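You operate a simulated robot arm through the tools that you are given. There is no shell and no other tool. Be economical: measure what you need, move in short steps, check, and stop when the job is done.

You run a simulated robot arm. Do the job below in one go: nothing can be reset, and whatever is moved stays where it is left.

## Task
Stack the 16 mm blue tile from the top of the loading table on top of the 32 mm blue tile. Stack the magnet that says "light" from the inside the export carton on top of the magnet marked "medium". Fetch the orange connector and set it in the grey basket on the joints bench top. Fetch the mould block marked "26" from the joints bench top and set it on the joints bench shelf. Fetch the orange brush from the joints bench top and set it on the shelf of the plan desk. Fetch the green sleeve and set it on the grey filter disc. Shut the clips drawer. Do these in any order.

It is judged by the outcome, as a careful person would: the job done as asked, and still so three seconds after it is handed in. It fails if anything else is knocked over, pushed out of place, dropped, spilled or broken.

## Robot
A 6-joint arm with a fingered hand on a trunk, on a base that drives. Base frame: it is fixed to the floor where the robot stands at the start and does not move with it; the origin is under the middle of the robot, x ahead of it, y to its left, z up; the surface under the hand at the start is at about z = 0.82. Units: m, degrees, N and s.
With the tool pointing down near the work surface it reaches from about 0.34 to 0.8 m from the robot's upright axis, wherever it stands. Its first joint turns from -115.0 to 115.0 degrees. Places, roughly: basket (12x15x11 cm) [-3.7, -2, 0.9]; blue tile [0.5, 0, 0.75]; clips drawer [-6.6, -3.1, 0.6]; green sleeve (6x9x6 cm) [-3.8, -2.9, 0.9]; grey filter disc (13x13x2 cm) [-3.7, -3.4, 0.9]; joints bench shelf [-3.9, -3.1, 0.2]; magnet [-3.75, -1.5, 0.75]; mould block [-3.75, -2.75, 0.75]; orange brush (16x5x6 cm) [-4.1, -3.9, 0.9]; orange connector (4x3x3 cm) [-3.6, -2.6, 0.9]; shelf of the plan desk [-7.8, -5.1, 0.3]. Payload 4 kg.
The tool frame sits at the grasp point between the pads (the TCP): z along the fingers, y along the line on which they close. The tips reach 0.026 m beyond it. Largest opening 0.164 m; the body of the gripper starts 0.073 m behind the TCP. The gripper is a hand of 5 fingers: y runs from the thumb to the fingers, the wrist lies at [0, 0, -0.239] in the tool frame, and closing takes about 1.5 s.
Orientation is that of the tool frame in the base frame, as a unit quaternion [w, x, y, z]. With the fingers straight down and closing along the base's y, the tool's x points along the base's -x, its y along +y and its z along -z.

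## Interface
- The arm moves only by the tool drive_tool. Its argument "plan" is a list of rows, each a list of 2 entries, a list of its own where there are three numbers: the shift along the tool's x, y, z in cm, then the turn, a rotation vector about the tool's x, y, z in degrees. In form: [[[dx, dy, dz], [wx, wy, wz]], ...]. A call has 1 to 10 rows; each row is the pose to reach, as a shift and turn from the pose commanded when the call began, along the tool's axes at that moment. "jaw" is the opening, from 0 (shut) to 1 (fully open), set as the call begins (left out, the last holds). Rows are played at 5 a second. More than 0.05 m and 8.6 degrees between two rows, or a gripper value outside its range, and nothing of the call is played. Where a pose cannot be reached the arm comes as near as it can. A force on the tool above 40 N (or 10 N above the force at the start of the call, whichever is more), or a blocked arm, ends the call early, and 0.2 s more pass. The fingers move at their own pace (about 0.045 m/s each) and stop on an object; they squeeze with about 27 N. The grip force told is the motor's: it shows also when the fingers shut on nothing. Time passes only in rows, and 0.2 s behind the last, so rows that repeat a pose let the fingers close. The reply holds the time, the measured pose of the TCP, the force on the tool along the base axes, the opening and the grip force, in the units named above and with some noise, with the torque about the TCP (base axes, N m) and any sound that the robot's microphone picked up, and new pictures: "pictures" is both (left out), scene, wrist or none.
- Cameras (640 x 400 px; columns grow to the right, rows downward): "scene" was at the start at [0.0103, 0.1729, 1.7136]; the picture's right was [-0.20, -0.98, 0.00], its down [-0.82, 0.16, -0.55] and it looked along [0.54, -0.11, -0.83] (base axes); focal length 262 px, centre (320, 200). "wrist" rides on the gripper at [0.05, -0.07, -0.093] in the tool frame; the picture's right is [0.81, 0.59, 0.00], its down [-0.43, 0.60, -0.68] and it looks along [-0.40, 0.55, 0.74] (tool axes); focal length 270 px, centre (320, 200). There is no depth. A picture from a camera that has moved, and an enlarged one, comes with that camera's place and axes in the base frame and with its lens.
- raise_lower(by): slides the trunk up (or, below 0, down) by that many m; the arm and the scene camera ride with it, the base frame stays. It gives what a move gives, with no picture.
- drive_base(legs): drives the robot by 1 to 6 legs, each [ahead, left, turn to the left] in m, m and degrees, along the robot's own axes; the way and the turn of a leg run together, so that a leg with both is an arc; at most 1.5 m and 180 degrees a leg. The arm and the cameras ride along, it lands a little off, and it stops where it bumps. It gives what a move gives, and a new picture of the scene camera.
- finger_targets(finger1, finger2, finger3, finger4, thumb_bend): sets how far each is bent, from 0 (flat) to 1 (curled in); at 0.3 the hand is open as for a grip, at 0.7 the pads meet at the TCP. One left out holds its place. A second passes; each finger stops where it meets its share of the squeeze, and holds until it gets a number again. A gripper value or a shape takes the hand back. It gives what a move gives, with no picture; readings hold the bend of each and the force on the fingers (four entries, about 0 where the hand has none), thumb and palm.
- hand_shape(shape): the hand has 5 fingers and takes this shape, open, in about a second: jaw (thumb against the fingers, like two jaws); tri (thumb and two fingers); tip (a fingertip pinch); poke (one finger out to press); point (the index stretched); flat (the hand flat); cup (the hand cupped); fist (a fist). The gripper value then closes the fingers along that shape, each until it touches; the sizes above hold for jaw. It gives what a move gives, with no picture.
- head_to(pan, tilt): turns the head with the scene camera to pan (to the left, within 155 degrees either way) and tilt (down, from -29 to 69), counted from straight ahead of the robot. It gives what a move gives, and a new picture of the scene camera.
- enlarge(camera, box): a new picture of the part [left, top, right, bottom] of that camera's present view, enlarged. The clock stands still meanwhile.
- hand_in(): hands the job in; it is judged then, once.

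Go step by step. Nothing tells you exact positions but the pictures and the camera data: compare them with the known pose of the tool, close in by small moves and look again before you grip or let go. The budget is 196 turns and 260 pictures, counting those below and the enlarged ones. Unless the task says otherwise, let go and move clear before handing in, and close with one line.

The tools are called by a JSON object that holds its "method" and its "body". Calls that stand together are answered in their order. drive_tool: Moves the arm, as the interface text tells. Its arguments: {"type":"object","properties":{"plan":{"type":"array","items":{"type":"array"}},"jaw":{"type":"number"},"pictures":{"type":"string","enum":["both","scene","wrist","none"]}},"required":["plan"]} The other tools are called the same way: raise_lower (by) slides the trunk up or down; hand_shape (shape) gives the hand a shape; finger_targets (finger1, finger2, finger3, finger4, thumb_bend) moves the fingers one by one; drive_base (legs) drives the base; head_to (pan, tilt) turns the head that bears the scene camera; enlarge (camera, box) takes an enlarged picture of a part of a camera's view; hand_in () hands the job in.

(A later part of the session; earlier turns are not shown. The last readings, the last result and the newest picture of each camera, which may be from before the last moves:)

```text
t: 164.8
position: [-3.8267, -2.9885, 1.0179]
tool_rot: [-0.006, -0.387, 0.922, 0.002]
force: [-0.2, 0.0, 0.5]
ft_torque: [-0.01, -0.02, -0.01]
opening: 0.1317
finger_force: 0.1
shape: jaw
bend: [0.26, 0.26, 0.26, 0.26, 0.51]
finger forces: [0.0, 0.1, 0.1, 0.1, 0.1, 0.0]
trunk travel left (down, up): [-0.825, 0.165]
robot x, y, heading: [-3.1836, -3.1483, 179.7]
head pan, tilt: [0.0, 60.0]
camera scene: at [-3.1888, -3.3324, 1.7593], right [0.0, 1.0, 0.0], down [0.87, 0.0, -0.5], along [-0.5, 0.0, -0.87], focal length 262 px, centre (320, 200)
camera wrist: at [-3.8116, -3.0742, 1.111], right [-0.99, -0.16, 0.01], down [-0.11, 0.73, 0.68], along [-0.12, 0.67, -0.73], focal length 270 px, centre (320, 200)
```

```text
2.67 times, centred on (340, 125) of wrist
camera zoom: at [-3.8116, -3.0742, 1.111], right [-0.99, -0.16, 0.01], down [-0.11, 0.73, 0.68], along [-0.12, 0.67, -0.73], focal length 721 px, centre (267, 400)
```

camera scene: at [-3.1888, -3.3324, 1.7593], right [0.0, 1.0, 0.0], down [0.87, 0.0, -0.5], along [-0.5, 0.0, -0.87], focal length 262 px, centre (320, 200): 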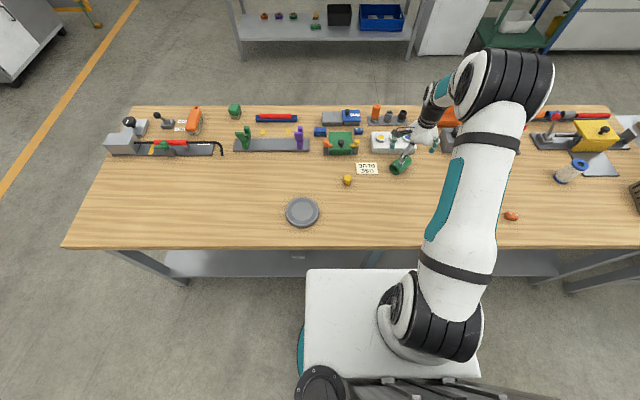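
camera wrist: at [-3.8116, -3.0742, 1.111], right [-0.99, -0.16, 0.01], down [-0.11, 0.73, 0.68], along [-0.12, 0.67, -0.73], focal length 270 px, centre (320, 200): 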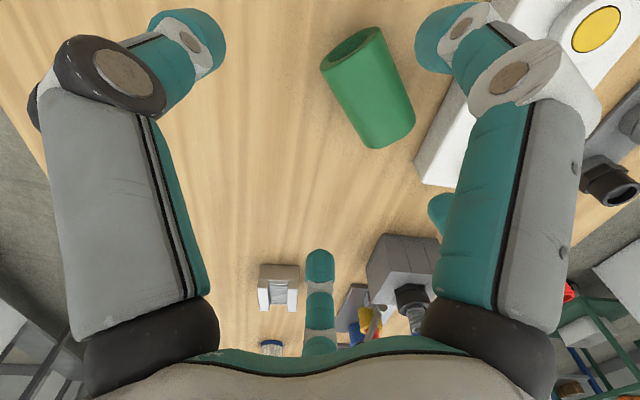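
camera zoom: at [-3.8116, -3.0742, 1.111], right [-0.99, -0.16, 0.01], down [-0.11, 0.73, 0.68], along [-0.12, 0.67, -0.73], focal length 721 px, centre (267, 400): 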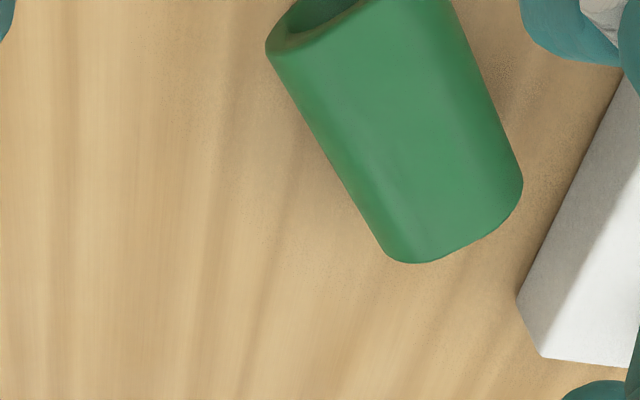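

The sleeve now lies free, centre ≈(−3.876, −2.988), axis ≈131°. I align the straddle grip and descend partly.

{"method": "drive_tool", "body": {"plan": [[[1.8, 0.8, 1], [0, 0, 2]], [[3.6, 1.6, 2], [0, 0, 4]], [[3.6, 1.6, 5], [0, 0, 4]], [[3.6, 1.6, 8], [0, 0, 4]], [[3.6, 1.6, 8], [0, 0, 4]]], "pictures": "wrist"}}

{"method": "enlarge", "body": {"camera": "scene", "box": [330, 110, 450, 185]}}

```text
t: 166.0
position: [-3.8628, -3.0026, 0.9385]
tool_rot: [-0.005, -0.355, 0.935, 0.001]
force: [1.6, -1.4, 0.5]
ft_torque: [0.02, 0.06, 0.03]
opening: 0.1319
finger_force: 0.1
shape: jaw
bend: [0.26, 0.26, 0.26, 0.26, 0.51]
finger forces: [0.0, 0.0, 0.1, 0.0, 0.0, 0.0]
trunk travel left (down, up): [-0.825, 0.165]
robot x, y, heading: [-3.1841, -3.1487, 180.0]
head pan, tilt: [0.0, 60.0]
camera wrist: at [-3.8543, -3.0894, 1.0317], right [-1.0, -0.1, 0.01], down [-0.06, 0.73, 0.68], along [-0.07, 0.67, -0.74], focal length 270 px, centre (320, 200)
```

wrist: 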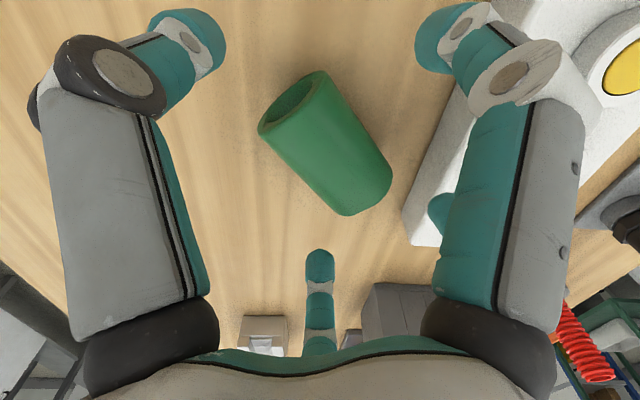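

```text
5.33 times, centred on (390, 148) of scene
camera zoom: at [-3.1882, -3.3325, 1.7593], right [0.0, 1.0, 0.0], down [0.87, 0.0, -0.5], along [-0.5, 0.0, -0.87], focal length 1397 px, centre (-53, 480)
```

zoom: 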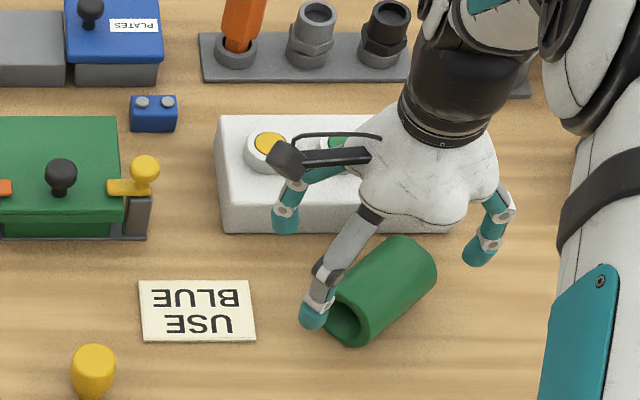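

Good; shifting 7 mm away from the box, I descend to grip height.

{"method": "drive_tool", "body": {"plan": [[[0, -0.7, 0.5], [0, 0, 0]], [[0, -0.7, 2], [0, 0, 0]], [[0, -0.7, 3.5], [0, 0, 0]], [[0, -0.7, 4.8], [0, 0, 0]], [[0, -0.7, 5.5], [0, 0, 0]], [[0, -0.7, 5.5], [0, 0, 0]]], "pictures": "wrist"}}

{"method": "enlarge", "body": {"camera": "scene", "box": [330, 110, 450, 185]}}

```text
t: 167.4
position: [-3.8596, -3.009, 0.8838]
tool_rot: [-0.004, -0.355, 0.935, 0.002]
force: [-1.0, 0.6, -0.4]
ft_torque: [0.0, 0.0, 0.05]
opening: 0.1315
finger_force: 0.0
shape: jaw
bend: [0.26, 0.26, 0.26, 0.26, 0.51]
finger forces: [0.0, 0.1, 0.1, 0.1, 0.0, 0.0]
trunk travel left (down, up): [-0.825, 0.165]
robot x, y, heading: [-3.1875, -3.1457, 179.7]
head pan, tilt: [0.0, 60.0]
camera wrist: at [-3.8509, -3.0949, 0.9759], right [-1.0, -0.1, 0.01], down [-0.07, 0.73, 0.68], along [-0.07, 0.67, -0.74], focal length 270 px, centre (320, 200)
```

wrist: 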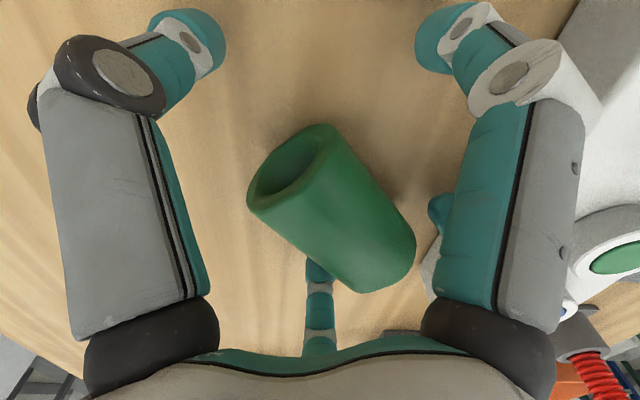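

```text
5.33 times, centred on (390, 148) of scene
camera zoom: at [-3.1885, -3.3324, 1.7593], right [0.0, 1.0, 0.0], down [0.87, 0.0, -0.5], along [-0.5, 0.0, -0.87], focal length 1397 px, centre (-53, 480)
```

zoom: 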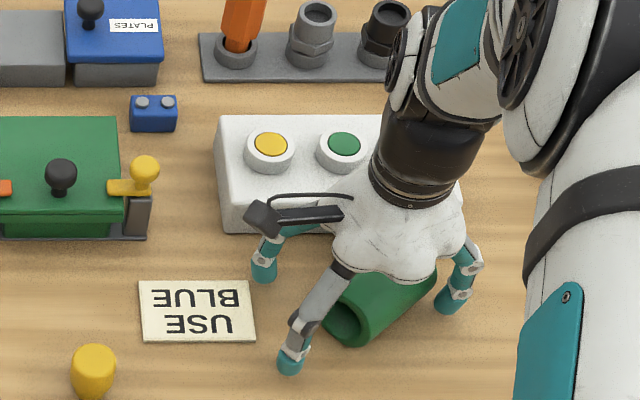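

The sleeve is between the two finger pairs. I close fingers 1–4, the thumb staying back.

{"method": "finger_targets", "body": {"finger1": 0.7, "finger2": 0.7, "finger3": 0.7, "finger4": 0.7}}

{"method": "drive_tool", "body": {"plan": [[[0, 0, 0], [0, 0, 0]]], "pictures": "wrist"}}

{"method": "enlarge", "body": {"camera": "scene", "box": [330, 110, 450, 185]}}

```text
t: 168.4
position: [-3.8594, -3.0086, 0.8856]
tool_rot: [-0.006, -0.355, 0.935, 0.002]
force: [3.7, 3.4, 18.1]
ft_torque: [0.48, -0.47, -0.01]
opening: 0.0535
finger_force: 24.3
shape: fingers
bend: [0.64, 0.61, 0.54, 0.56, 0.51]
finger forces: [5.6, 11.3, 14.1, 18.0, 0.0, 0.0]
trunk travel left (down, up): [-0.825, 0.165]
robot x, y, heading: [-3.1811, -3.1466, 179.5]
head pan, tilt: [0.0, 60.0]
```

```text
t: 168.8
position: [-3.86, -3.0086, 0.8849]
tool_rot: [-0.006, -0.355, 0.935, 0.002]
force: [2.6, 2.9, 20.5]
ft_torque: [0.58, -0.52, 0.0]
opening: 0.0531
finger_force: 25.6
shape: fingers
bend: [0.64, 0.61, 0.54, 0.56, 0.51]
finger forces: [5.6, 11.3, 14.9, 19.7, 0.1, 0.1]
trunk travel left (down, up): [-0.825, 0.165]
robot x, y, heading: [-3.1829, -3.1481, 179.7]
head pan, tilt: [0.0, 60.0]
camera wrist: at [-3.85, -3.0948, 0.9779], right [-1.0, -0.1, 0.01], down [-0.06, 0.73, 0.68], along [-0.08, 0.67, -0.73], focal length 270 px, centre (320, 200)
```

wrist: 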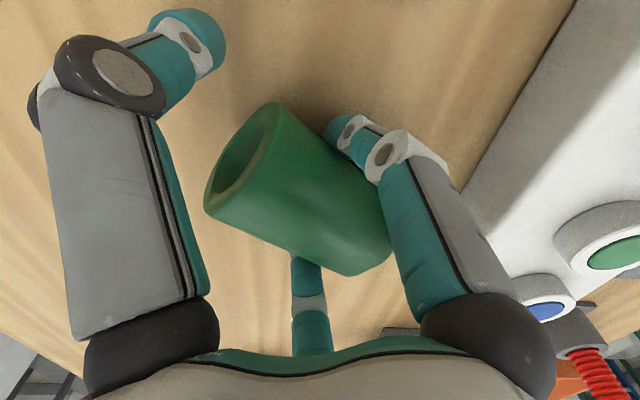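

```text
5.33 times, centred on (390, 148) of scene
camera zoom: at [-3.1858, -3.3326, 1.7594], right [0.0, 1.0, 0.0], down [0.87, 0.0, -0.5], along [-0.5, 0.0, -0.87], focal length 1397 px, centre (-53, 480)
```

zoom: 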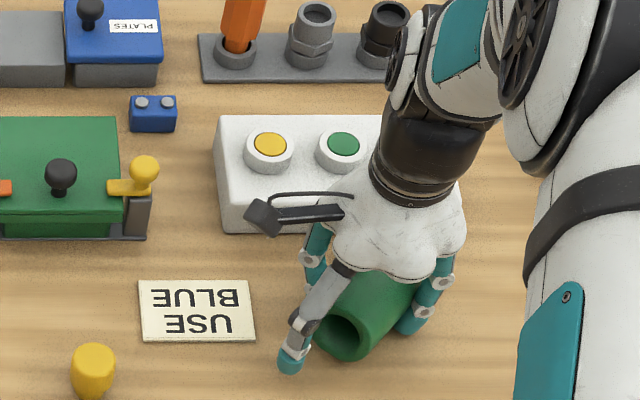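

The fingers have curled under the sleeve. I lift gently by 2 cm and check.

{"method": "drive_tool", "body": {"plan": [[[0, 0, -0.3], [0, 0, 0]], [[0, 0, -0.6], [0, 0, 0]], [[0, 0, -1], [0, 0, 0]], [[0, 0, -1.5], [0, 0, 0]], [[0, 0, -2], [0, 0, 0]]], "pictures": "wrist"}}

{"method": "enlarge", "body": {"camera": "scene", "box": [330, 110, 450, 185]}}

```text
t: 170.0
position: [-3.8601, -3.0091, 0.903]
tool_rot: [-0.005, -0.355, 0.935, 0.001]
force: [0.1, -0.7, -1.9]
ft_torque: [-0.01, -0.02, -0.01]
opening: 0.0537
finger_force: 17.9
shape: fingers
bend: [0.64, 0.61, 0.54, 0.56, 0.51]
finger forces: [5.9, 11.9, 11.6, 6.3, 0.1, 0.0]
trunk travel left (down, up): [-0.825, 0.165]
robot x, y, heading: [-3.1843, -3.1443, 179.7]
head pan, tilt: [0.0, 60.0]
camera wrist: at [-3.8506, -3.095, 0.9958], right [-1.0, -0.1, 0.01], down [-0.07, 0.73, 0.68], along [-0.07, 0.67, -0.74], focal length 270 px, centre (320, 200)
```

wrist: 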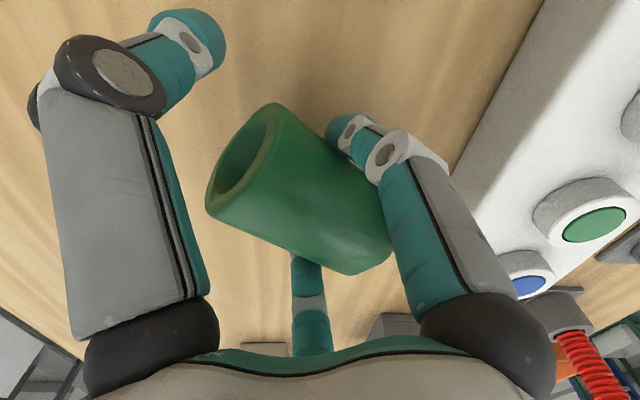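

```text
5.33 times, centred on (390, 148) of scene
camera zoom: at [-3.1886, -3.3324, 1.7593], right [0.0, 1.0, 0.0], down [0.87, 0.0, -0.5], along [-0.5, 0.0, -0.87], focal length 1397 px, centre (-53, 480)
```

zoom: 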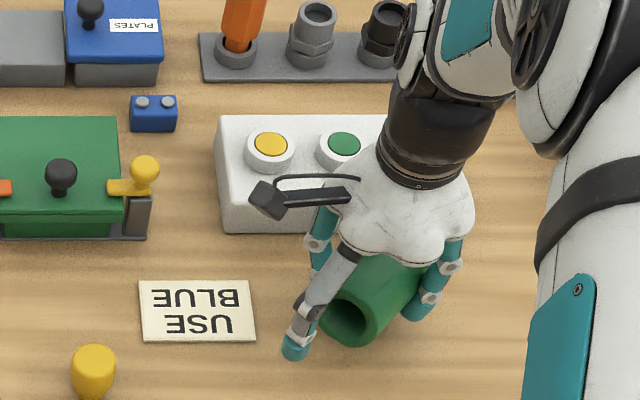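

The sleeve is lifted and held. I zoom on the disc to see its surface before placing.

{"method": "enlarge", "body": {"camera": "scene", "box": [270, 187, 340, 237]}}

{"method": "drive_tool", "body": {"plan": [[[0, 0, -3], [0, 0, 0]], [[0, 0, -7], [0, 0, 0]], [[0, 0, -11], [0, 0, 0]]], "pictures": "wrist"}}

```text
8.00 times, centred on (305, 212) of scene
camera zoom: at [-3.1886, -3.3324, 1.7593], right [0.0, 1.0, 0.0], down [0.87, 0.0, -0.5], along [-0.5, 0.0, -0.87], focal length 2096 px, centre (440, 104)
```

zoom: 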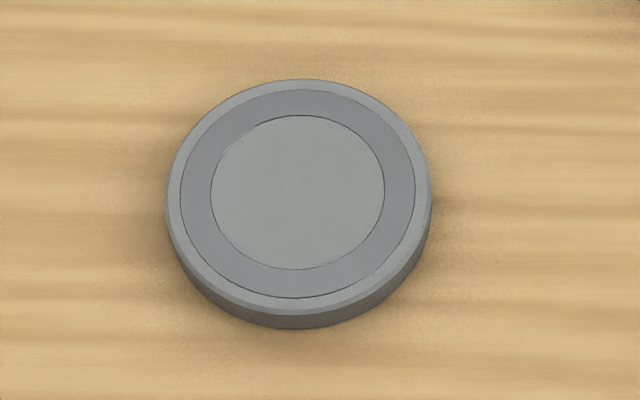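

```text
t: 170.8
position: [-3.8586, -3.0089, 1.014]
tool_rot: [-0.005, -0.355, 0.935, 0.002]
force: [0.4, 0.5, -1.1]
ft_torque: [0.0, 0.01, 0.02]
opening: 0.0538
finger_force: 18.1
shape: fingers
bend: [0.64, 0.61, 0.54, 0.56, 0.51]
finger forces: [5.9, 12.0, 11.6, 6.4, 0.0, 0.1]
trunk travel left (down, up): [-0.825, 0.165]
robot x, y, heading: [-3.1819, -3.1468, 179.9]
head pan, tilt: [0.0, 60.0]
camera wrist: at [-3.8486, -3.095, 1.1062], right [-1.0, -0.1, 0.01], down [-0.07, 0.73, 0.68], along [-0.07, 0.67, -0.74], focal length 270 px, centre (320, 200)
```

wrist: 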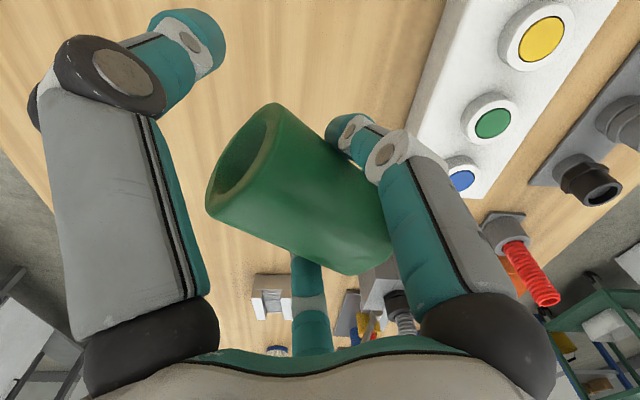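

The disc is flat, centre ≈(−3.655, −3.40). I carry the sleeve over it.

{"method": "drive_tool", "body": {"plan": [[[1.17, -4.36, 0], [0, 0, 0]], [[2.34, -8.72, 0], [0, 0, 0]], [[3.52, -13.07, 0], [0, 0, 0]], [[4.69, -17.43, 0], [0, 0, 0]], [[5.86, -21.79, 0], [0, 0, 0]], [[7.03, -26.15, 0], [0, 0, 0]], [[8.2, -30.5, 0], [0, 0, 0]], [[9.38, -34.86, 0], [0, 0, 0]], [[10.55, -39.22, 0], [0, 0, 0]], [[11.72, -43.58, 0], [0, 0, 0]]], "pictures": "none"}}

{"method": "drive_tool", "body": {"plan": [[[0, 0, 3], [0, 0, 0]], [[0, 0, 6], [0, 0, 0]], [[0, 0, 6], [0, 0, 0]]], "pictures": "wrist"}}

{"method": "enlarge", "body": {"camera": "scene", "box": [240, 160, 380, 247.5]}}

```text
t: 173.0
position: [-3.6557, -3.4133, 1.0102]
tool_rot: [-0.005, -0.355, 0.935, 0.002]
force: [0.6, -0.4, -1.5]
ft_torque: [0.0, 0.03, 0.01]
opening: 0.0542
finger_force: 16.7
shape: fingers
bend: [0.64, 0.61, 0.54, 0.56, 0.51]
finger forces: [5.7, 11.8, 11.2, 6.2, 0.0, 0.0]
trunk travel left (down, up): [-0.825, 0.165]
robot x, y, heading: [-3.1821, -3.145, 179.7]
head pan, tilt: [0.0, 60.0]
```

```text
t: 173.8
position: [-3.6576, -3.4124, 0.9511]
tool_rot: [-0.006, -0.355, 0.935, 0.001]
force: [0.7, 0.5, -0.9]
ft_torque: [0.0, 0.03, 0.0]
opening: 0.0538
finger_force: 17.4
shape: fingers
bend: [0.64, 0.61, 0.54, 0.56, 0.51]
finger forces: [5.7, 11.8, 11.2, 6.3, 0.0, 0.1]
trunk travel left (down, up): [-0.825, 0.165]
robot x, y, heading: [-3.1836, -3.1491, 179.8]
head pan, tilt: [0.0, 60.0]
camera wrist: at [-3.648, -3.4992, 1.0444], right [-1.0, -0.1, 0.01], down [-0.06, 0.73, 0.68], along [-0.07, 0.67, -0.74], focal length 270 px, centre (320, 200)
```

wrist: 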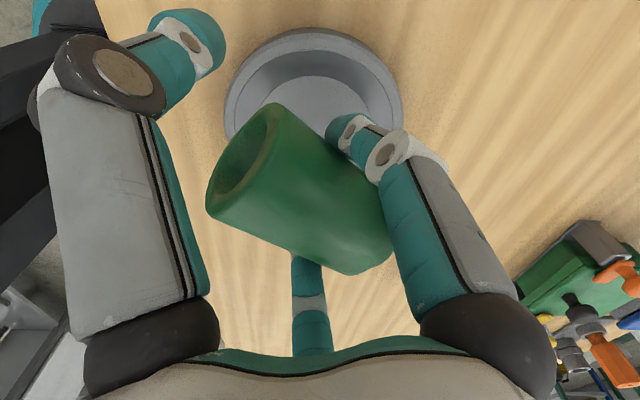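

```text
4.57 times, centred on (310, 204) of scene
camera zoom: at [-3.1882, -3.3327, 1.7593], right [0.0, 1.0, 0.0], down [0.87, 0.0, -0.5], along [-0.5, 0.0, -0.87], focal length 1198 px, centre (366, 183)
```

zoom: 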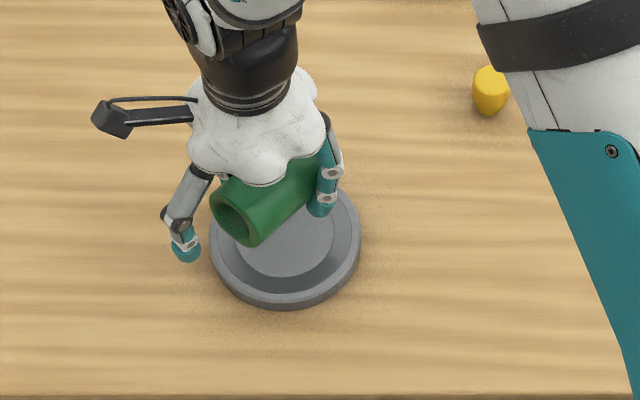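

The sleeve is centred over the disc. I lower it slowly to contact.

{"method": "drive_tool", "body": {"plan": [[[0, 0, 1.5], [0, 0, 0]], [[0, 0, 2.8], [0, 0, 0]], [[0, 0, 3.6], [0, 0, 0]], [[0, 0, 3.9], [0, 0, 0]], [[0, 0, 4.2], [0, 0, 0]], [[0, 0, 4.5], [0, 0, 0]], [[0, 0, 4.7], [0, 0, 0]], [[0, 0, 4.9], [0, 0, 0]]], "pictures": "wrist"}}

{"method": "enlarge", "body": {"camera": "scene", "box": [240, 160, 380, 247.5]}}

```text
t: 175.6
position: [-3.658, -3.412, 0.905]
tool_rot: [-0.007, -0.355, 0.935, 0.001]
force: [3.1, 1.4, 27.3]
ft_torque: [0.81, -0.56, 0.04]
opening: 0.0537
finger_force: 29.2
shape: fingers
bend: [0.64, 0.61, 0.55, 0.56, 0.51]
finger forces: [6.1, 11.7, 18.2, 22.6, 0.0, 0.0]
trunk travel left (down, up): [-0.825, 0.165]
robot x, y, heading: [-3.1783, -3.1487, 179.8]
head pan, tilt: [0.0, 60.0]
camera wrist: at [-3.6484, -3.4984, 0.998], right [-1.0, -0.1, 0.01], down [-0.06, 0.73, 0.68], along [-0.08, 0.67, -0.74], focal length 270 px, centre (320, 200)
```

wrist: 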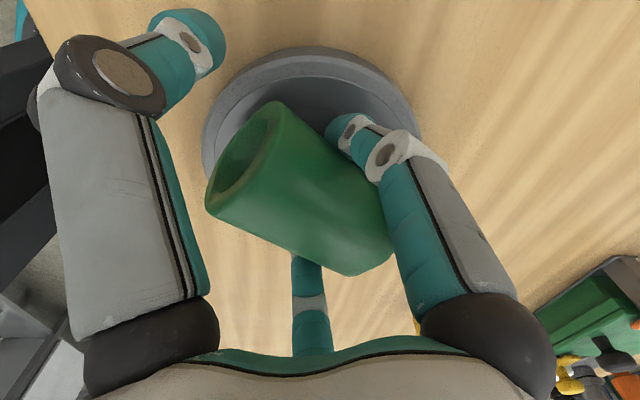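

```text
4.57 times, centred on (310, 204) of scene
camera zoom: at [-3.186, -3.3313, 1.76], right [0.0, 1.0, 0.0], down [0.87, 0.0, -0.5], along [-0.5, 0.0, -0.87], focal length 1198 px, centre (366, 183)
```

zoom: 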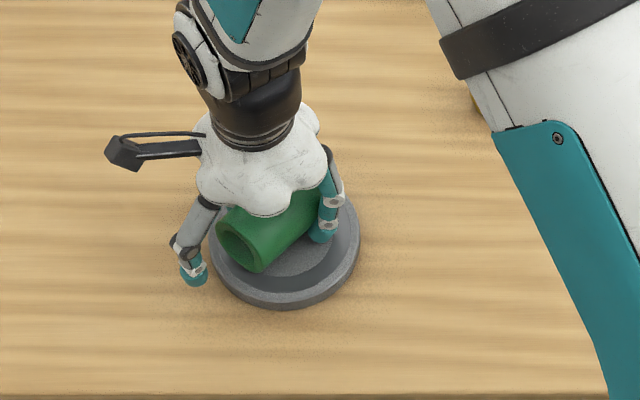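

Contact. I ease off slightly and then open the fingers in stages.

{"method": "drive_tool", "body": {"plan": [[[0, 0, -0.2], [0, 0, 0]], [[0, 0, -0.35], [0, 0, 0]], [[0, 0, -0.35], [0, 0, 0]]], "pictures": "none"}}

{"method": "finger_targets", "body": {"finger1": 0.5, "finger2": 0.47, "finger3": 0.4, "finger4": 0.42}}

{"method": "finger_targets", "body": {"finger1": 0.28, "finger2": 0.28, "finger3": 0.28, "finger4": 0.28, "thumb_bend": 0.4}}

{"method": "drive_tool", "body": {"plan": [[[0, 0, 0], [0, 0, 0]]], "pictures": "wrist"}}

{"method": "enlarge", "body": {"camera": "scene", "box": [240, 160, 380, 247.5]}}

```text
t: 176.4
position: [-3.6577, -3.4124, 0.9048]
tool_rot: [-0.004, -0.355, 0.935, 0.001]
force: [-0.1, -0.2, 2.4]
ft_torque: [0.14, 0.08, 0.06]
opening: 0.0539
finger_force: 18.1
shape: fingers
bend: [0.64, 0.61, 0.55, 0.56, 0.51]
finger forces: [6.2, 12.1, 11.2, 7.3, 0.1, 0.0]
trunk travel left (down, up): [-0.825, 0.165]
robot x, y, heading: [-3.1793, -3.1487, 179.9]
head pan, tilt: [0.0, 60.0]
```

```text
t: 177.4
position: [-3.6588, -3.4119, 0.9058]
tool_rot: [-0.005, -0.356, 0.935, 0.002]
force: [0.1, 0.9, 1.0]
ft_torque: [0.02, 0.02, -0.03]
opening: 0.0599
finger_force: 0.0
shape: fingers
bend: [0.5, 0.47, 0.4, 0.42, 0.51]
finger forces: [0.0, 0.0, 0.1, 0.0, 0.1, 0.0]
trunk travel left (down, up): [-0.825, 0.165]
robot x, y, heading: [-3.1838, -3.1448, 179.9]
head pan, tilt: [0.0, 60.0]
```

```text
t: 178.4
position: [-3.6577, -3.4117, 0.9049]
tool_rot: [-0.006, -0.356, 0.935, 0.002]
force: [-0.1, -0.9, -0.1]
ft_torque: [-0.01, -0.03, -0.01]
opening: 0.082
finger_force: 0.0
shape: fingers
bend: [0.28, 0.28, 0.28, 0.28, 0.4]
finger forces: [0.0, 0.1, 0.0, 0.0, 0.1, 0.1]
trunk travel left (down, up): [-0.825, 0.165]
robot x, y, heading: [-3.1863, -3.1465, 179.8]
head pan, tilt: [0.0, 60.0]
```

```text
t: 178.8
position: [-3.6594, -3.4128, 0.9054]
tool_rot: [-0.005, -0.355, 0.935, 0.001]
force: [-0.1, -0.3, 0.0]
ft_torque: [0.01, 0.0, -0.01]
opening: 0.0822
finger_force: 0.0
shape: fingers
bend: [0.28, 0.28, 0.28, 0.28, 0.4]
finger forces: [0.0, 0.0, 0.0, 0.1, 0.1, 0.0]
trunk travel left (down, up): [-0.825, 0.165]
robot x, y, heading: [-3.1844, -3.149, 179.6]
head pan, tilt: [0.0, 60.0]
camera wrist: at [-3.6489, -3.4989, 0.9986], right [-1.0, -0.1, 0.01], down [-0.07, 0.73, 0.68], along [-0.07, 0.67, -0.74], focal length 270 px, centre (320, 200)
```

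wrist: 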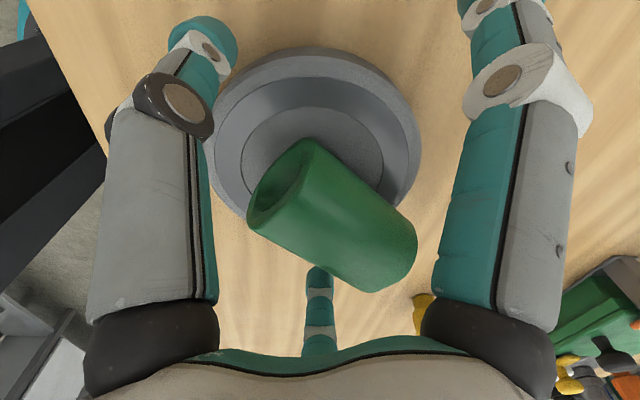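

```text
4.57 times, centred on (310, 204) of scene
camera zoom: at [-3.1885, -3.3326, 1.7593], right [0.0, 1.0, 0.0], down [0.87, 0.0, -0.5], along [-0.5, 0.0, -0.87], focal length 1198 px, centre (366, 183)
```

zoom: 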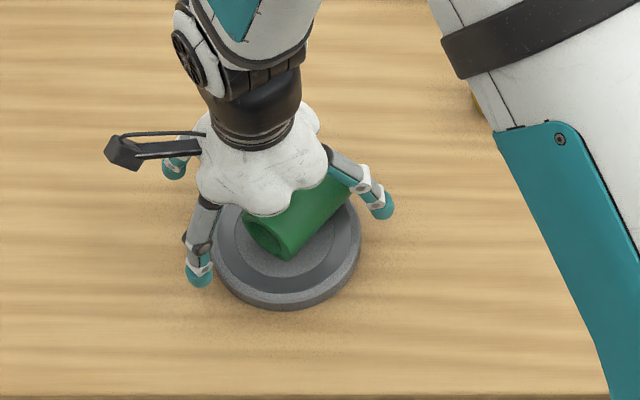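

The sleeve rests on the disc. I wait a moment, then lift straight up and check that it stays.

{"method": "drive_tool", "body": {"plan": [[[0, 0, 0], [0, 0, 0]], [[0, 0, 0], [0, 0, 0]], [[0, 0, 0], [0, 0, 0]], [[0, 0, -2], [0, 0, 0]], [[0, 0, -5], [0, 0, 0]], [[0, 0, -9], [0, 0, 0]], [[0, 0, -13], [0, 0, 0]], [[0, 0, -17], [0, 0, 0]]], "pictures": "wrist"}}

{"method": "enlarge", "body": {"camera": "scene", "box": [240, 160, 380, 247.5]}}

```text
t: 180.6
position: [-3.6557, -3.411, 1.077]
tool_rot: [-0.004, -0.355, 0.935, 0.003]
force: [0.9, -0.1, -0.2]
ft_torque: [0.0, 0.01, 0.02]
opening: 0.0822
finger_force: 0.1
shape: fingers
bend: [0.28, 0.28, 0.28, 0.28, 0.4]
finger forces: [0.0, 0.0, 0.1, 0.0, 0.0, 0.0]
trunk travel left (down, up): [-0.825, 0.165]
robot x, y, heading: [-3.1824, -3.1462, 179.9]
head pan, tilt: [0.0, 60.0]
camera wrist: at [-3.6461, -3.4973, 1.1697], right [-1.0, -0.1, 0.01], down [-0.07, 0.73, 0.68], along [-0.07, 0.67, -0.74], focal length 270 px, centre (320, 200)
```

wrist: 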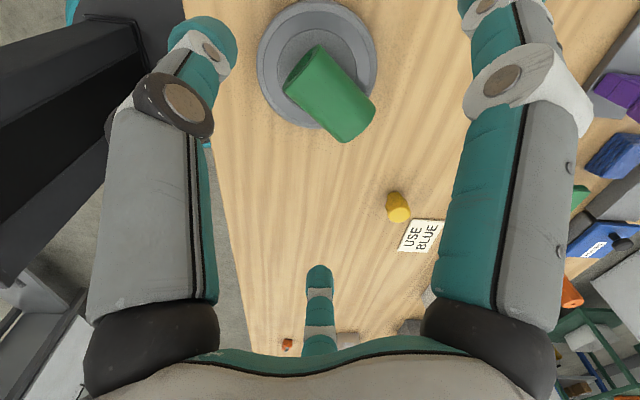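

```text
4.57 times, centred on (310, 204) of scene
camera zoom: at [-3.1874, -3.332, 1.7593], right [0.0, 1.0, 0.0], down [0.87, 0.0, -0.5], along [-0.5, 0.0, -0.87], focal length 1198 px, centre (366, 183)
```

zoom: 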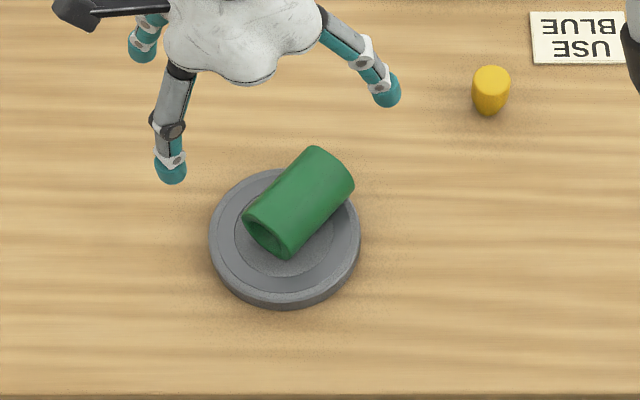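

The sleeve is set on the disc. Next the orange connector: I drive 0.72 m along the bench toward it.

{"method": "drive_base", "body": {"legs": [[0, -0.72, 0]]}}

{"method": "head_to", "body": {"pan": 0, "tilt": 52}}

```text
t: 184.5
position: [-3.6549, -2.7001, 1.0772]
tool_rot: [-0.006, -0.358, 0.934, 0.001]
force: [-0.3, 0.8, 0.0]
ft_torque: [0.0, -0.02, 0.0]
opening: 0.0826
finger_force: 0.0
shape: fingers
bend: [0.28, 0.28, 0.28, 0.28, 0.4]
finger forces: [0.0, 0.0, 0.0, 0.1, 0.0, 0.0]
trunk travel left (down, up): [-0.825, 0.165]
robot x, y, heading: [-3.184, -2.4329, -179.5]
head pan, tilt: [0.0, 60.0]
camera scene: at [-3.1877, -2.6167, 1.7594], right [0.0, 1.0, 0.0], down [0.87, 0.0, -0.5], along [-0.5, 0.0, -0.87], focal length 262 px, centre (320, 200)
```

scene: 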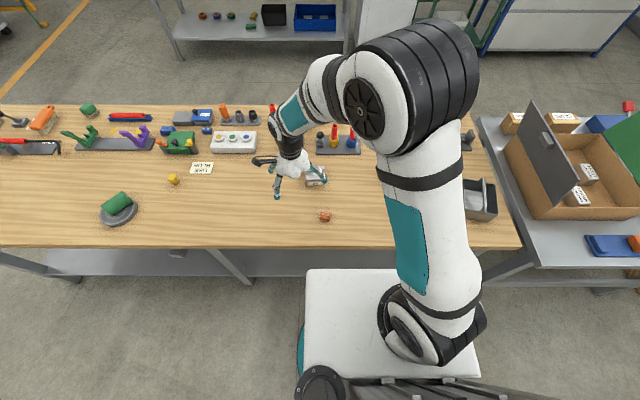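

```text
t: 185.2
position: [-3.6547, -2.6993, 1.0757]
tool_rot: [-0.005, -0.358, 0.934, 0.002]
force: [0.6, 0.2, -0.3]
ft_torque: [-0.01, -0.01, 0.0]
opening: 0.0824
finger_force: 0.1
shape: fingers
bend: [0.28, 0.28, 0.28, 0.28, 0.4]
finger forces: [0.1, 0.1, 0.1, 0.0, 0.1, 0.1]
trunk travel left (down, up): [-0.825, 0.165]
robot x, y, heading: [-3.1824, -2.4328, -179.6]
head pan, tilt: [0.0, 52.0]
camera scene: at [-3.1961, -2.6175, 1.7692], right [0.0, 1.0, 0.0], down [0.79, 0.0, -0.62], along [-0.62, 0.0, -0.79], focal length 262 px, centre (320, 200)
```

scene: 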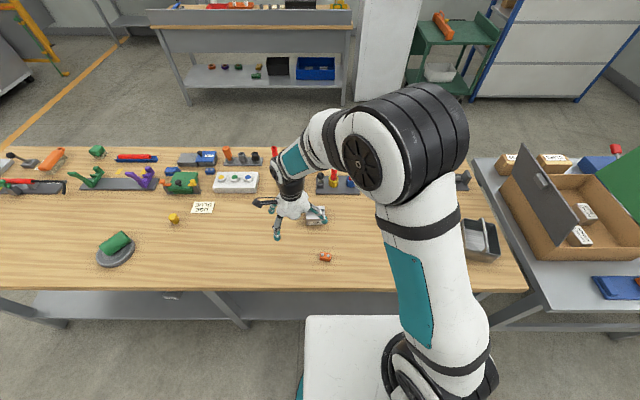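

I see the connector at ≈(−3.637, −2.60) and the grey basket at ≈(−3.69, −2.01). I zoom on both.

{"method": "enlarge", "body": {"camera": "scene", "box": [300, 235, 350, 280]}}

{"method": "enlarge", "body": {"camera": "scene", "box": [440, 140, 640, 310]}}

```text
8.89 times, centred on (325, 258) of scene
camera zoom: at [-3.1961, -2.6175, 1.7692], right [0.0, 1.0, 0.0], down [0.79, 0.0, -0.62], along [-0.62, 0.0, -0.79], focal length 2328 px, centre (276, -311)
```

zoom: 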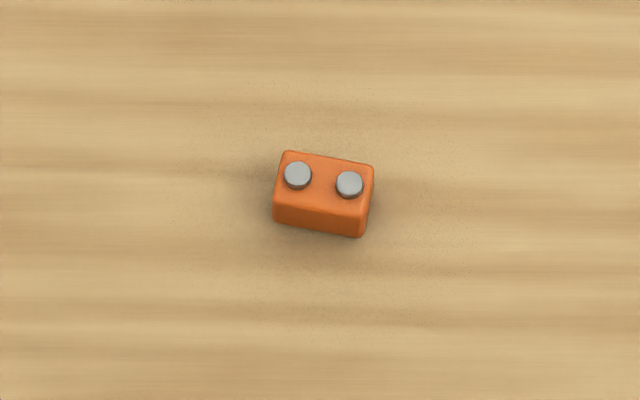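

```text
2.35 times, centred on (540, 225) of scene
camera zoom: at [-3.1961, -2.6175, 1.7692], right [0.0, 1.0, 0.0], down [0.79, 0.0, -0.62], along [-0.62, 0.0, -0.79], focal length 616 px, centre (-198, 141)
```

zoom: 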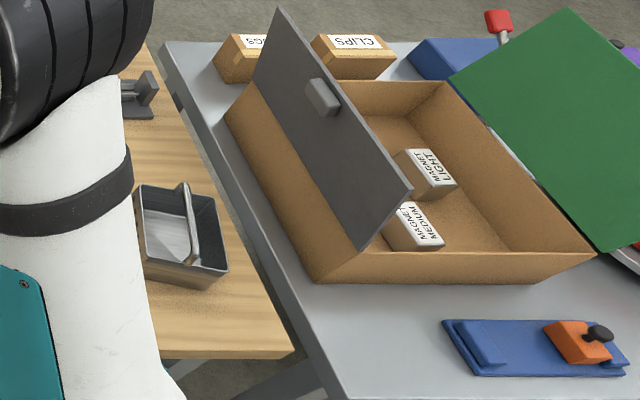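

Connector centre ≈(−3.634, −2.598), long side ≈8° off y. Both magnets ("light", "medium") are inside the carton. I go above the connector.

{"method": "drive_tool", "body": {"plan": [[[-2, 1.5, 0], [0, 0, -8]], [[-4, 3, 1], [0, 0, -16]], [[-6, 4.5, 2], [0, 0, -24]], [[-8.3, 6.2, 4], [0, 0, -32]], [[-8.3, 6.2, 7], [0, 0, -40]], [[-8.3, 6.2, 10], [0, 0, -40]], [[-8.3, 6.2, 12], [0, 0, -40]]], "jaw": 0.6, "pictures": "wrist"}}

{"method": "enlarge", "body": {"camera": "wrist", "box": [220, 50, 420, 175]}}

```text
t: 186.8
position: [-3.6364, -2.5999, 0.9563]
tool_rot: [-0.004, -0.657, 0.753, 0.004]
force: [-0.1, -0.7, -0.4]
ft_torque: [0.03, -0.03, 0.03]
opening: 0.0989
finger_force: 0.1
shape: jaw
bend: [0.33, 0.33, 0.33, 0.33, 0.7]
finger forces: [0.0, 0.0, 0.0, 0.0, 0.0, 0.1]
trunk travel left (down, up): [-0.825, 0.165]
robot x, y, heading: [-3.178, -2.4342, -179.6]
head pan, tilt: [0.0, 52.0]
camera wrist: at [-3.5738, -2.6595, 1.0483], right [-0.69, -0.72, 0.01], down [-0.52, 0.51, 0.68], along [-0.5, 0.47, -0.73], focal length 270 px, centre (320, 200)
```

wrist: 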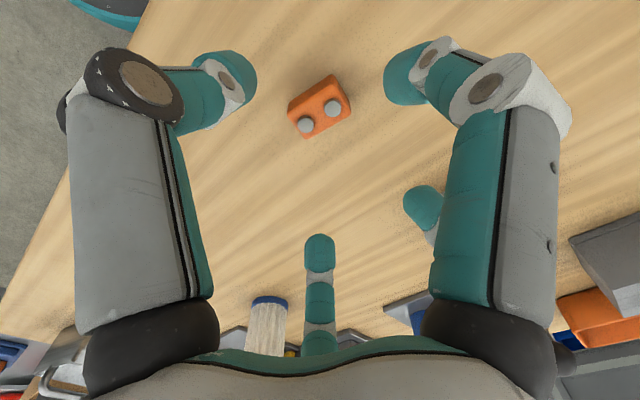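

```text
3.20 times, centred on (320, 112) of wrist
camera zoom: at [-3.5738, -2.6595, 1.0483], right [-0.69, -0.72, 0.01], down [-0.52, 0.51, 0.68], along [-0.5, 0.47, -0.73], focal length 865 px, centre (320, 480)
```

zoom: 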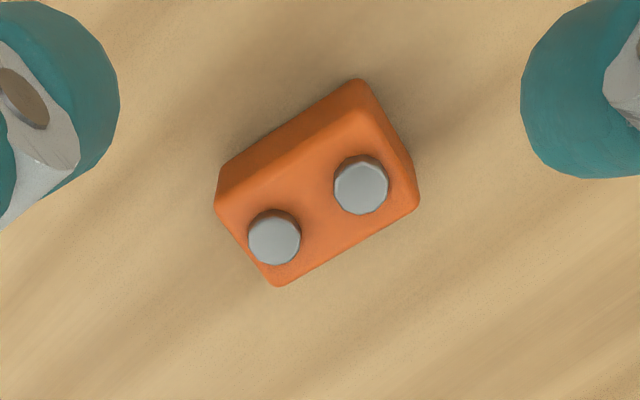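

Perfectly centred. I descend and close.

{"method": "drive_tool", "body": {"plan": [[[0, 0, 2.5], [0, 0, 0]], [[0, 0, 5], [0, 0, 0]], [[0, 0, 7], [0, 0, 0]], [[0, 0, 7.9], [0, 0, 0]], [[0, 0, 7.9], [0, 0, 0]]], "pictures": "none"}}

{"method": "drive_tool", "body": {"plan": [[[0, 0, 0], [0, 0, 0]], [[0, 0, 0], [0, 0, 0]], [[0, 0, 0], [0, 0, 0]], [[0, 0, 0], [0, 0, 0]], [[0, 0, 0], [0, 0, 0]], [[0, 0, 0], [0, 0, 0]], [[0, 0, 0], [0, 0, 0]], [[0, 0, 0], [0, 0, 0]]], "jaw": 0, "pictures": "wrist"}}

```text
t: 188.0
position: [-3.6377, -2.5984, 0.8782]
tool_rot: [-0.004, -0.656, 0.755, 0.003]
force: [0.3, 1.0, 4.8]
ft_torque: [0.14, -0.15, -0.03]
opening: 0.0989
finger_force: 0.1
shape: jaw
bend: [0.33, 0.33, 0.33, 0.32, 0.7]
finger forces: [1.4, 0.0, 0.0, 3.9, 0.0, 0.0]
trunk travel left (down, up): [-0.825, 0.165]
robot x, y, heading: [-3.1863, -2.4339, -179.8]
head pan, tilt: [0.0, 52.0]
```

```text
t: 189.6
position: [-3.6389, -2.598, 0.8808]
tool_rot: [-0.008, -0.656, 0.755, 0.005]
force: [3.5, 4.4, 28.0]
ft_torque: [0.09, -0.65, 0.12]
opening: 0.0255
finger_force: 26.9
shape: jaw
bend: [0.85, 0.7, 0.7, 0.85, 0.7]
finger forces: [12.1, 37.1, 40.7, 11.2, 58.6, 0.0]
trunk travel left (down, up): [-0.825, 0.165]
robot x, y, heading: [-3.1833, -2.4324, -180.0]
head pan, tilt: [0.0, 52.0]
stopped in row 8: the force on the tool passed its limit at 42 N (the readings are from after the stop); the commanded pose is now the measured one
camera wrist: at [-3.5757, -2.6588, 0.9728], right [-0.69, -0.72, 0.01], down [-0.52, 0.51, 0.68], along [-0.5, 0.47, -0.73], focal length 270 px, centre (320, 200)
```

wrist: 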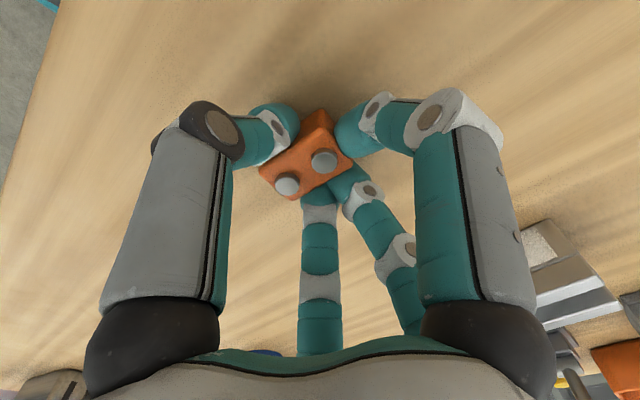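

The connector is pinched; the fingertips press on the bench. I lift gently.

{"method": "drive_tool", "body": {"plan": [[[0, 0, -0.5], [0, 0, 0]], [[0, 0, -1], [0, 0, 0]], [[0, 0, -2], [0, 0, 0]], [[0, 0, -4], [0, 0, 0]], [[0, 0, -8], [0, 0, 0]], [[0, 0, -12], [0, 0, 0]], [[0, 0, -16], [0, 0, 0]], [[0, 0, -20], [0, 0, 0]]], "pictures": "both"}}

```text
t: 191.4
position: [-3.637, -2.5975, 1.0785]
tool_rot: [-0.008, -0.656, 0.755, 0.005]
force: [0.8, -0.2, 0.2]
ft_torque: [0.02, -0.02, -0.02]
opening: 0.0247
finger_force: 27.4
shape: jaw
bend: [0.85, 0.7, 0.7, 0.85, 0.7]
finger forces: [11.8, 35.7, 38.2, 10.8, 37.8, 0.1]
trunk travel left (down, up): [-0.825, 0.165]
robot x, y, heading: [-3.1858, -2.4292, -180.1]
head pan, tilt: [0.0, 52.0]
camera scene: at [-3.1949, -2.6167, 1.7692], right [0.0, 1.0, 0.0], down [0.79, 0.0, -0.62], along [-0.62, 0.0, -0.79], focal length 262 px, centre (320, 200)
camera wrist: at [-3.5732, -2.6581, 1.1715], right [-0.69, -0.72, 0.01], down [-0.52, 0.51, 0.68], along [-0.5, 0.47, -0.73], focal length 270 px, centre (320, 200)
```

scene: 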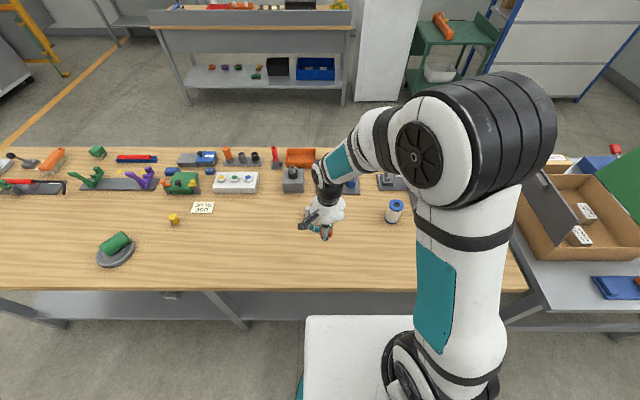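
wrist: 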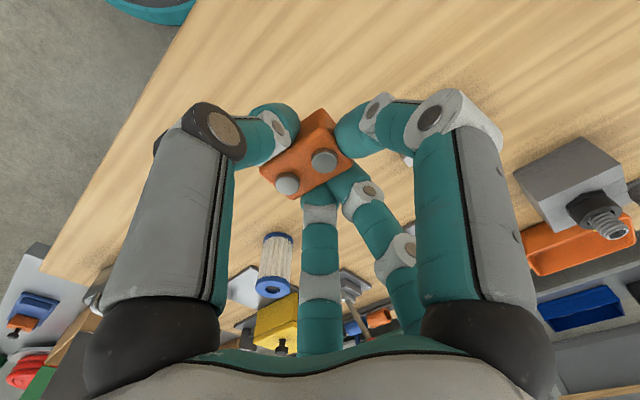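

The connector is held. I swing the arm toward the basket, high over the bench, and look.

{"method": "drive_tool", "body": {"plan": [[[-4.6, 0.78, 0], [0, 0, 0]], [[-9.2, 1.56, 0], [0, 0, 0]], [[-13.8, 2.34, 0], [0, 0, 0]], [[-18.4, 3.12, 0], [0, 0, 0]], [[-23, 3.9, 0], [0, 0, 0]], [[-27.6, 4.68, 0], [0, 0, 0]], [[-32.2, 5.46, 0], [0, 0, 0]], [[-36.8, 6.24, 0], [0, 0, 0]], [[-41.4, 7, 0], [0, 0, 0]], [[-46, 7.8, 0], [0, 0, 0]]], "pictures": "both"}}

{"method": "head_to", "body": {"pan": -40, "tilt": 52}}

```text
t: 193.6
position: [-3.65, -2.1317, 1.0774]
tool_rot: [-0.006, -0.656, 0.755, 0.004]
force: [0.0, 0.4, 0.6]
ft_torque: [-0.04, 0.04, -0.02]
opening: 0.0241
finger_force: 27.3
shape: jaw
bend: [0.85, 0.7, 0.7, 0.85, 0.7]
finger forces: [12.2, 36.0, 38.5, 11.2, 37.4, 0.0]
trunk travel left (down, up): [-0.825, 0.165]
robot x, y, heading: [-3.18, -2.4319, -179.9]
head pan, tilt: [0.0, 52.0]
camera scene: at [-3.1964, -2.6154, 1.7694], right [0.0, 1.0, 0.0], down [0.79, 0.0, -0.62], along [-0.62, 0.0, -0.79], focal length 262 px, centre (320, 200)
camera wrist: at [-3.587, -2.1916, 1.1703], right [-0.69, -0.72, 0.01], down [-0.52, 0.51, 0.68], along [-0.5, 0.47, -0.73], focal length 270 px, centre (320, 200)
```

scene: 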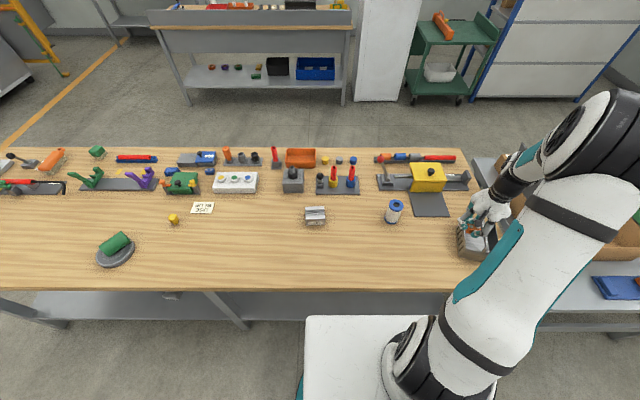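
wrist: 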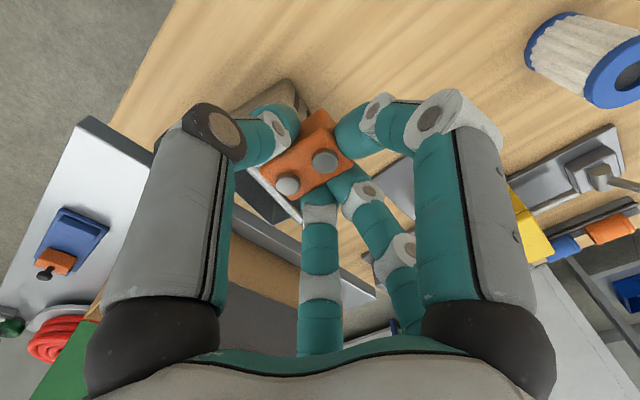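

```text
t: 194.7
position: [-3.6506, -2.1331, 1.0794]
tool_rot: [-0.006, -0.656, 0.755, 0.003]
force: [0.2, 0.5, 0.0]
ft_torque: [-0.02, 0.03, 0.04]
opening: 0.0242
finger_force: 26.8
shape: jaw
bend: [0.85, 0.7, 0.7, 0.85, 0.7]
finger forces: [12.2, 36.0, 38.4, 11.1, 37.3, 0.1]
trunk travel left (down, up): [-0.825, 0.165]
robot x, y, heading: [-3.1815, -2.4311, -179.7]
head pan, tilt: [-40.0, 52.0]
camera scene: at [-3.1789, -2.5688, 1.7692], right [0.64, 0.77, 0.0], down [0.61, -0.5, -0.62], along [-0.47, 0.39, -0.79], focal length 262 px, centre (320, 200)
```

scene: 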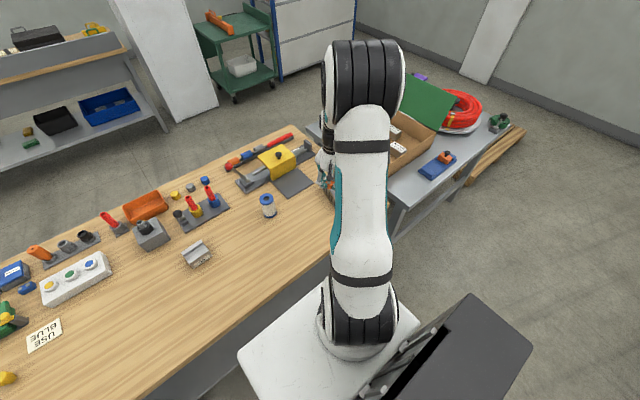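

I return the head to the front view, bring the connector over the left half of the basket and zoom.

{"method": "drive_tool", "body": {"plan": [[[-3, 2.5, 0], [0, 0, 0]], [[-5.5, 4.7, 0], [0, 0, 0]], [[-7.8, 6.6, 2], [0, 0, 0]]], "pictures": "none"}}

{"method": "head_to", "body": {"pan": 0, "tilt": 52}}

{"method": "enlarge", "body": {"camera": "scene", "box": [430, 170, 550, 270]}}

{"method": "enlarge", "body": {"camera": "wrist", "box": [200, 60, 400, 260]}}

```text
t: 195.5
position: [-3.7057, -2.0452, 1.0571]
tool_rot: [-0.006, -0.656, 0.755, 0.004]
force: [-0.6, 0.3, -0.1]
ft_torque: [0.0, -0.01, 0.01]
opening: 0.0244
finger_force: 27.7
shape: jaw
bend: [0.85, 0.7, 0.7, 0.85, 0.7]
finger forces: [12.3, 36.0, 38.4, 11.1, 37.2, 0.0]
trunk travel left (down, up): [-0.825, 0.165]
robot x, y, heading: [-3.1844, -2.4325, -179.6]
head pan, tilt: [-40.0, 52.0]
```

```text
t: 196.6
position: [-3.7044, -2.046, 1.0577]
tool_rot: [-0.006, -0.656, 0.755, 0.004]
force: [-1.1, -0.7, -1.0]
ft_torque: [-0.01, 0.0, 0.01]
opening: 0.0241
finger_force: 27.0
shape: jaw
bend: [0.85, 0.7, 0.7, 0.85, 0.7]
finger forces: [12.3, 36.1, 38.5, 11.2, 37.1, 0.0]
trunk travel left (down, up): [-0.825, 0.165]
robot x, y, heading: [-3.1797, -2.4322, -179.7]
head pan, tilt: [0.0, 52.0]
camera scene: at [-3.1962, -2.6169, 1.7692], right [0.0, 1.0, 0.0], down [0.79, 0.0, -0.62], along [-0.62, 0.0, -0.79], focal length 262 px, centre (320, 200)
```

scene: 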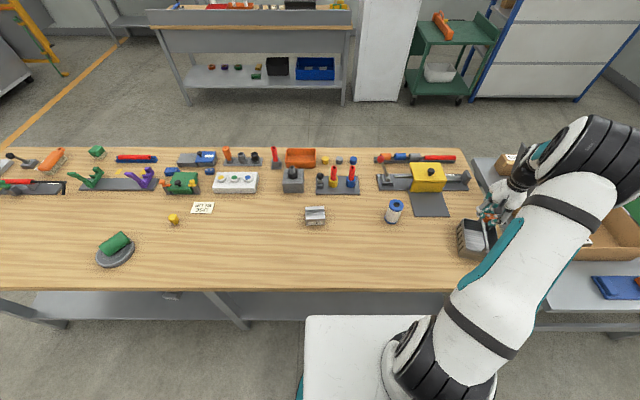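

```text
4.00 times, centred on (490, 220) of scene
camera zoom: at [-3.1962, -2.6169, 1.7692], right [0.0, 1.0, 0.0], down [0.79, 0.0, -0.62], along [-0.62, 0.0, -0.79], focal length 1048 px, centre (-360, 120)
```

zoom: 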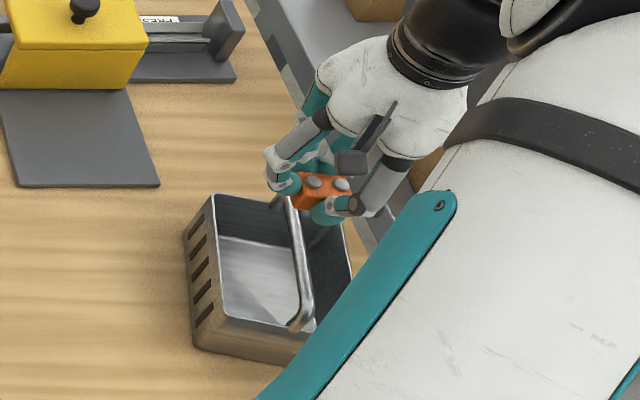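

```text
2.00 times, centred on (300, 160) of wrist
camera zoom: at [-3.6419, -2.1067, 1.1504], right [-0.69, -0.72, 0.01], down [-0.52, 0.51, 0.68], along [-0.5, 0.47, -0.73], focal length 541 px, centre (360, 280)
```

zoom: 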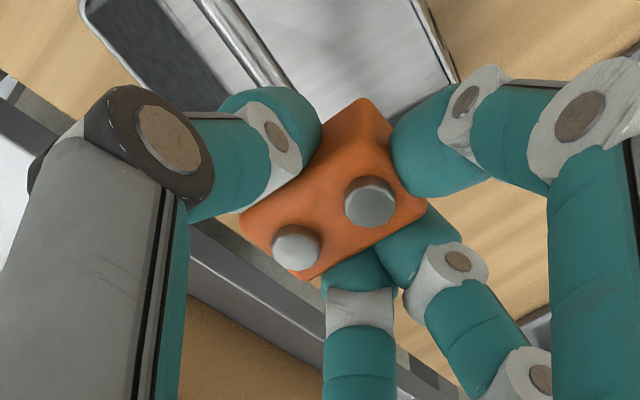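

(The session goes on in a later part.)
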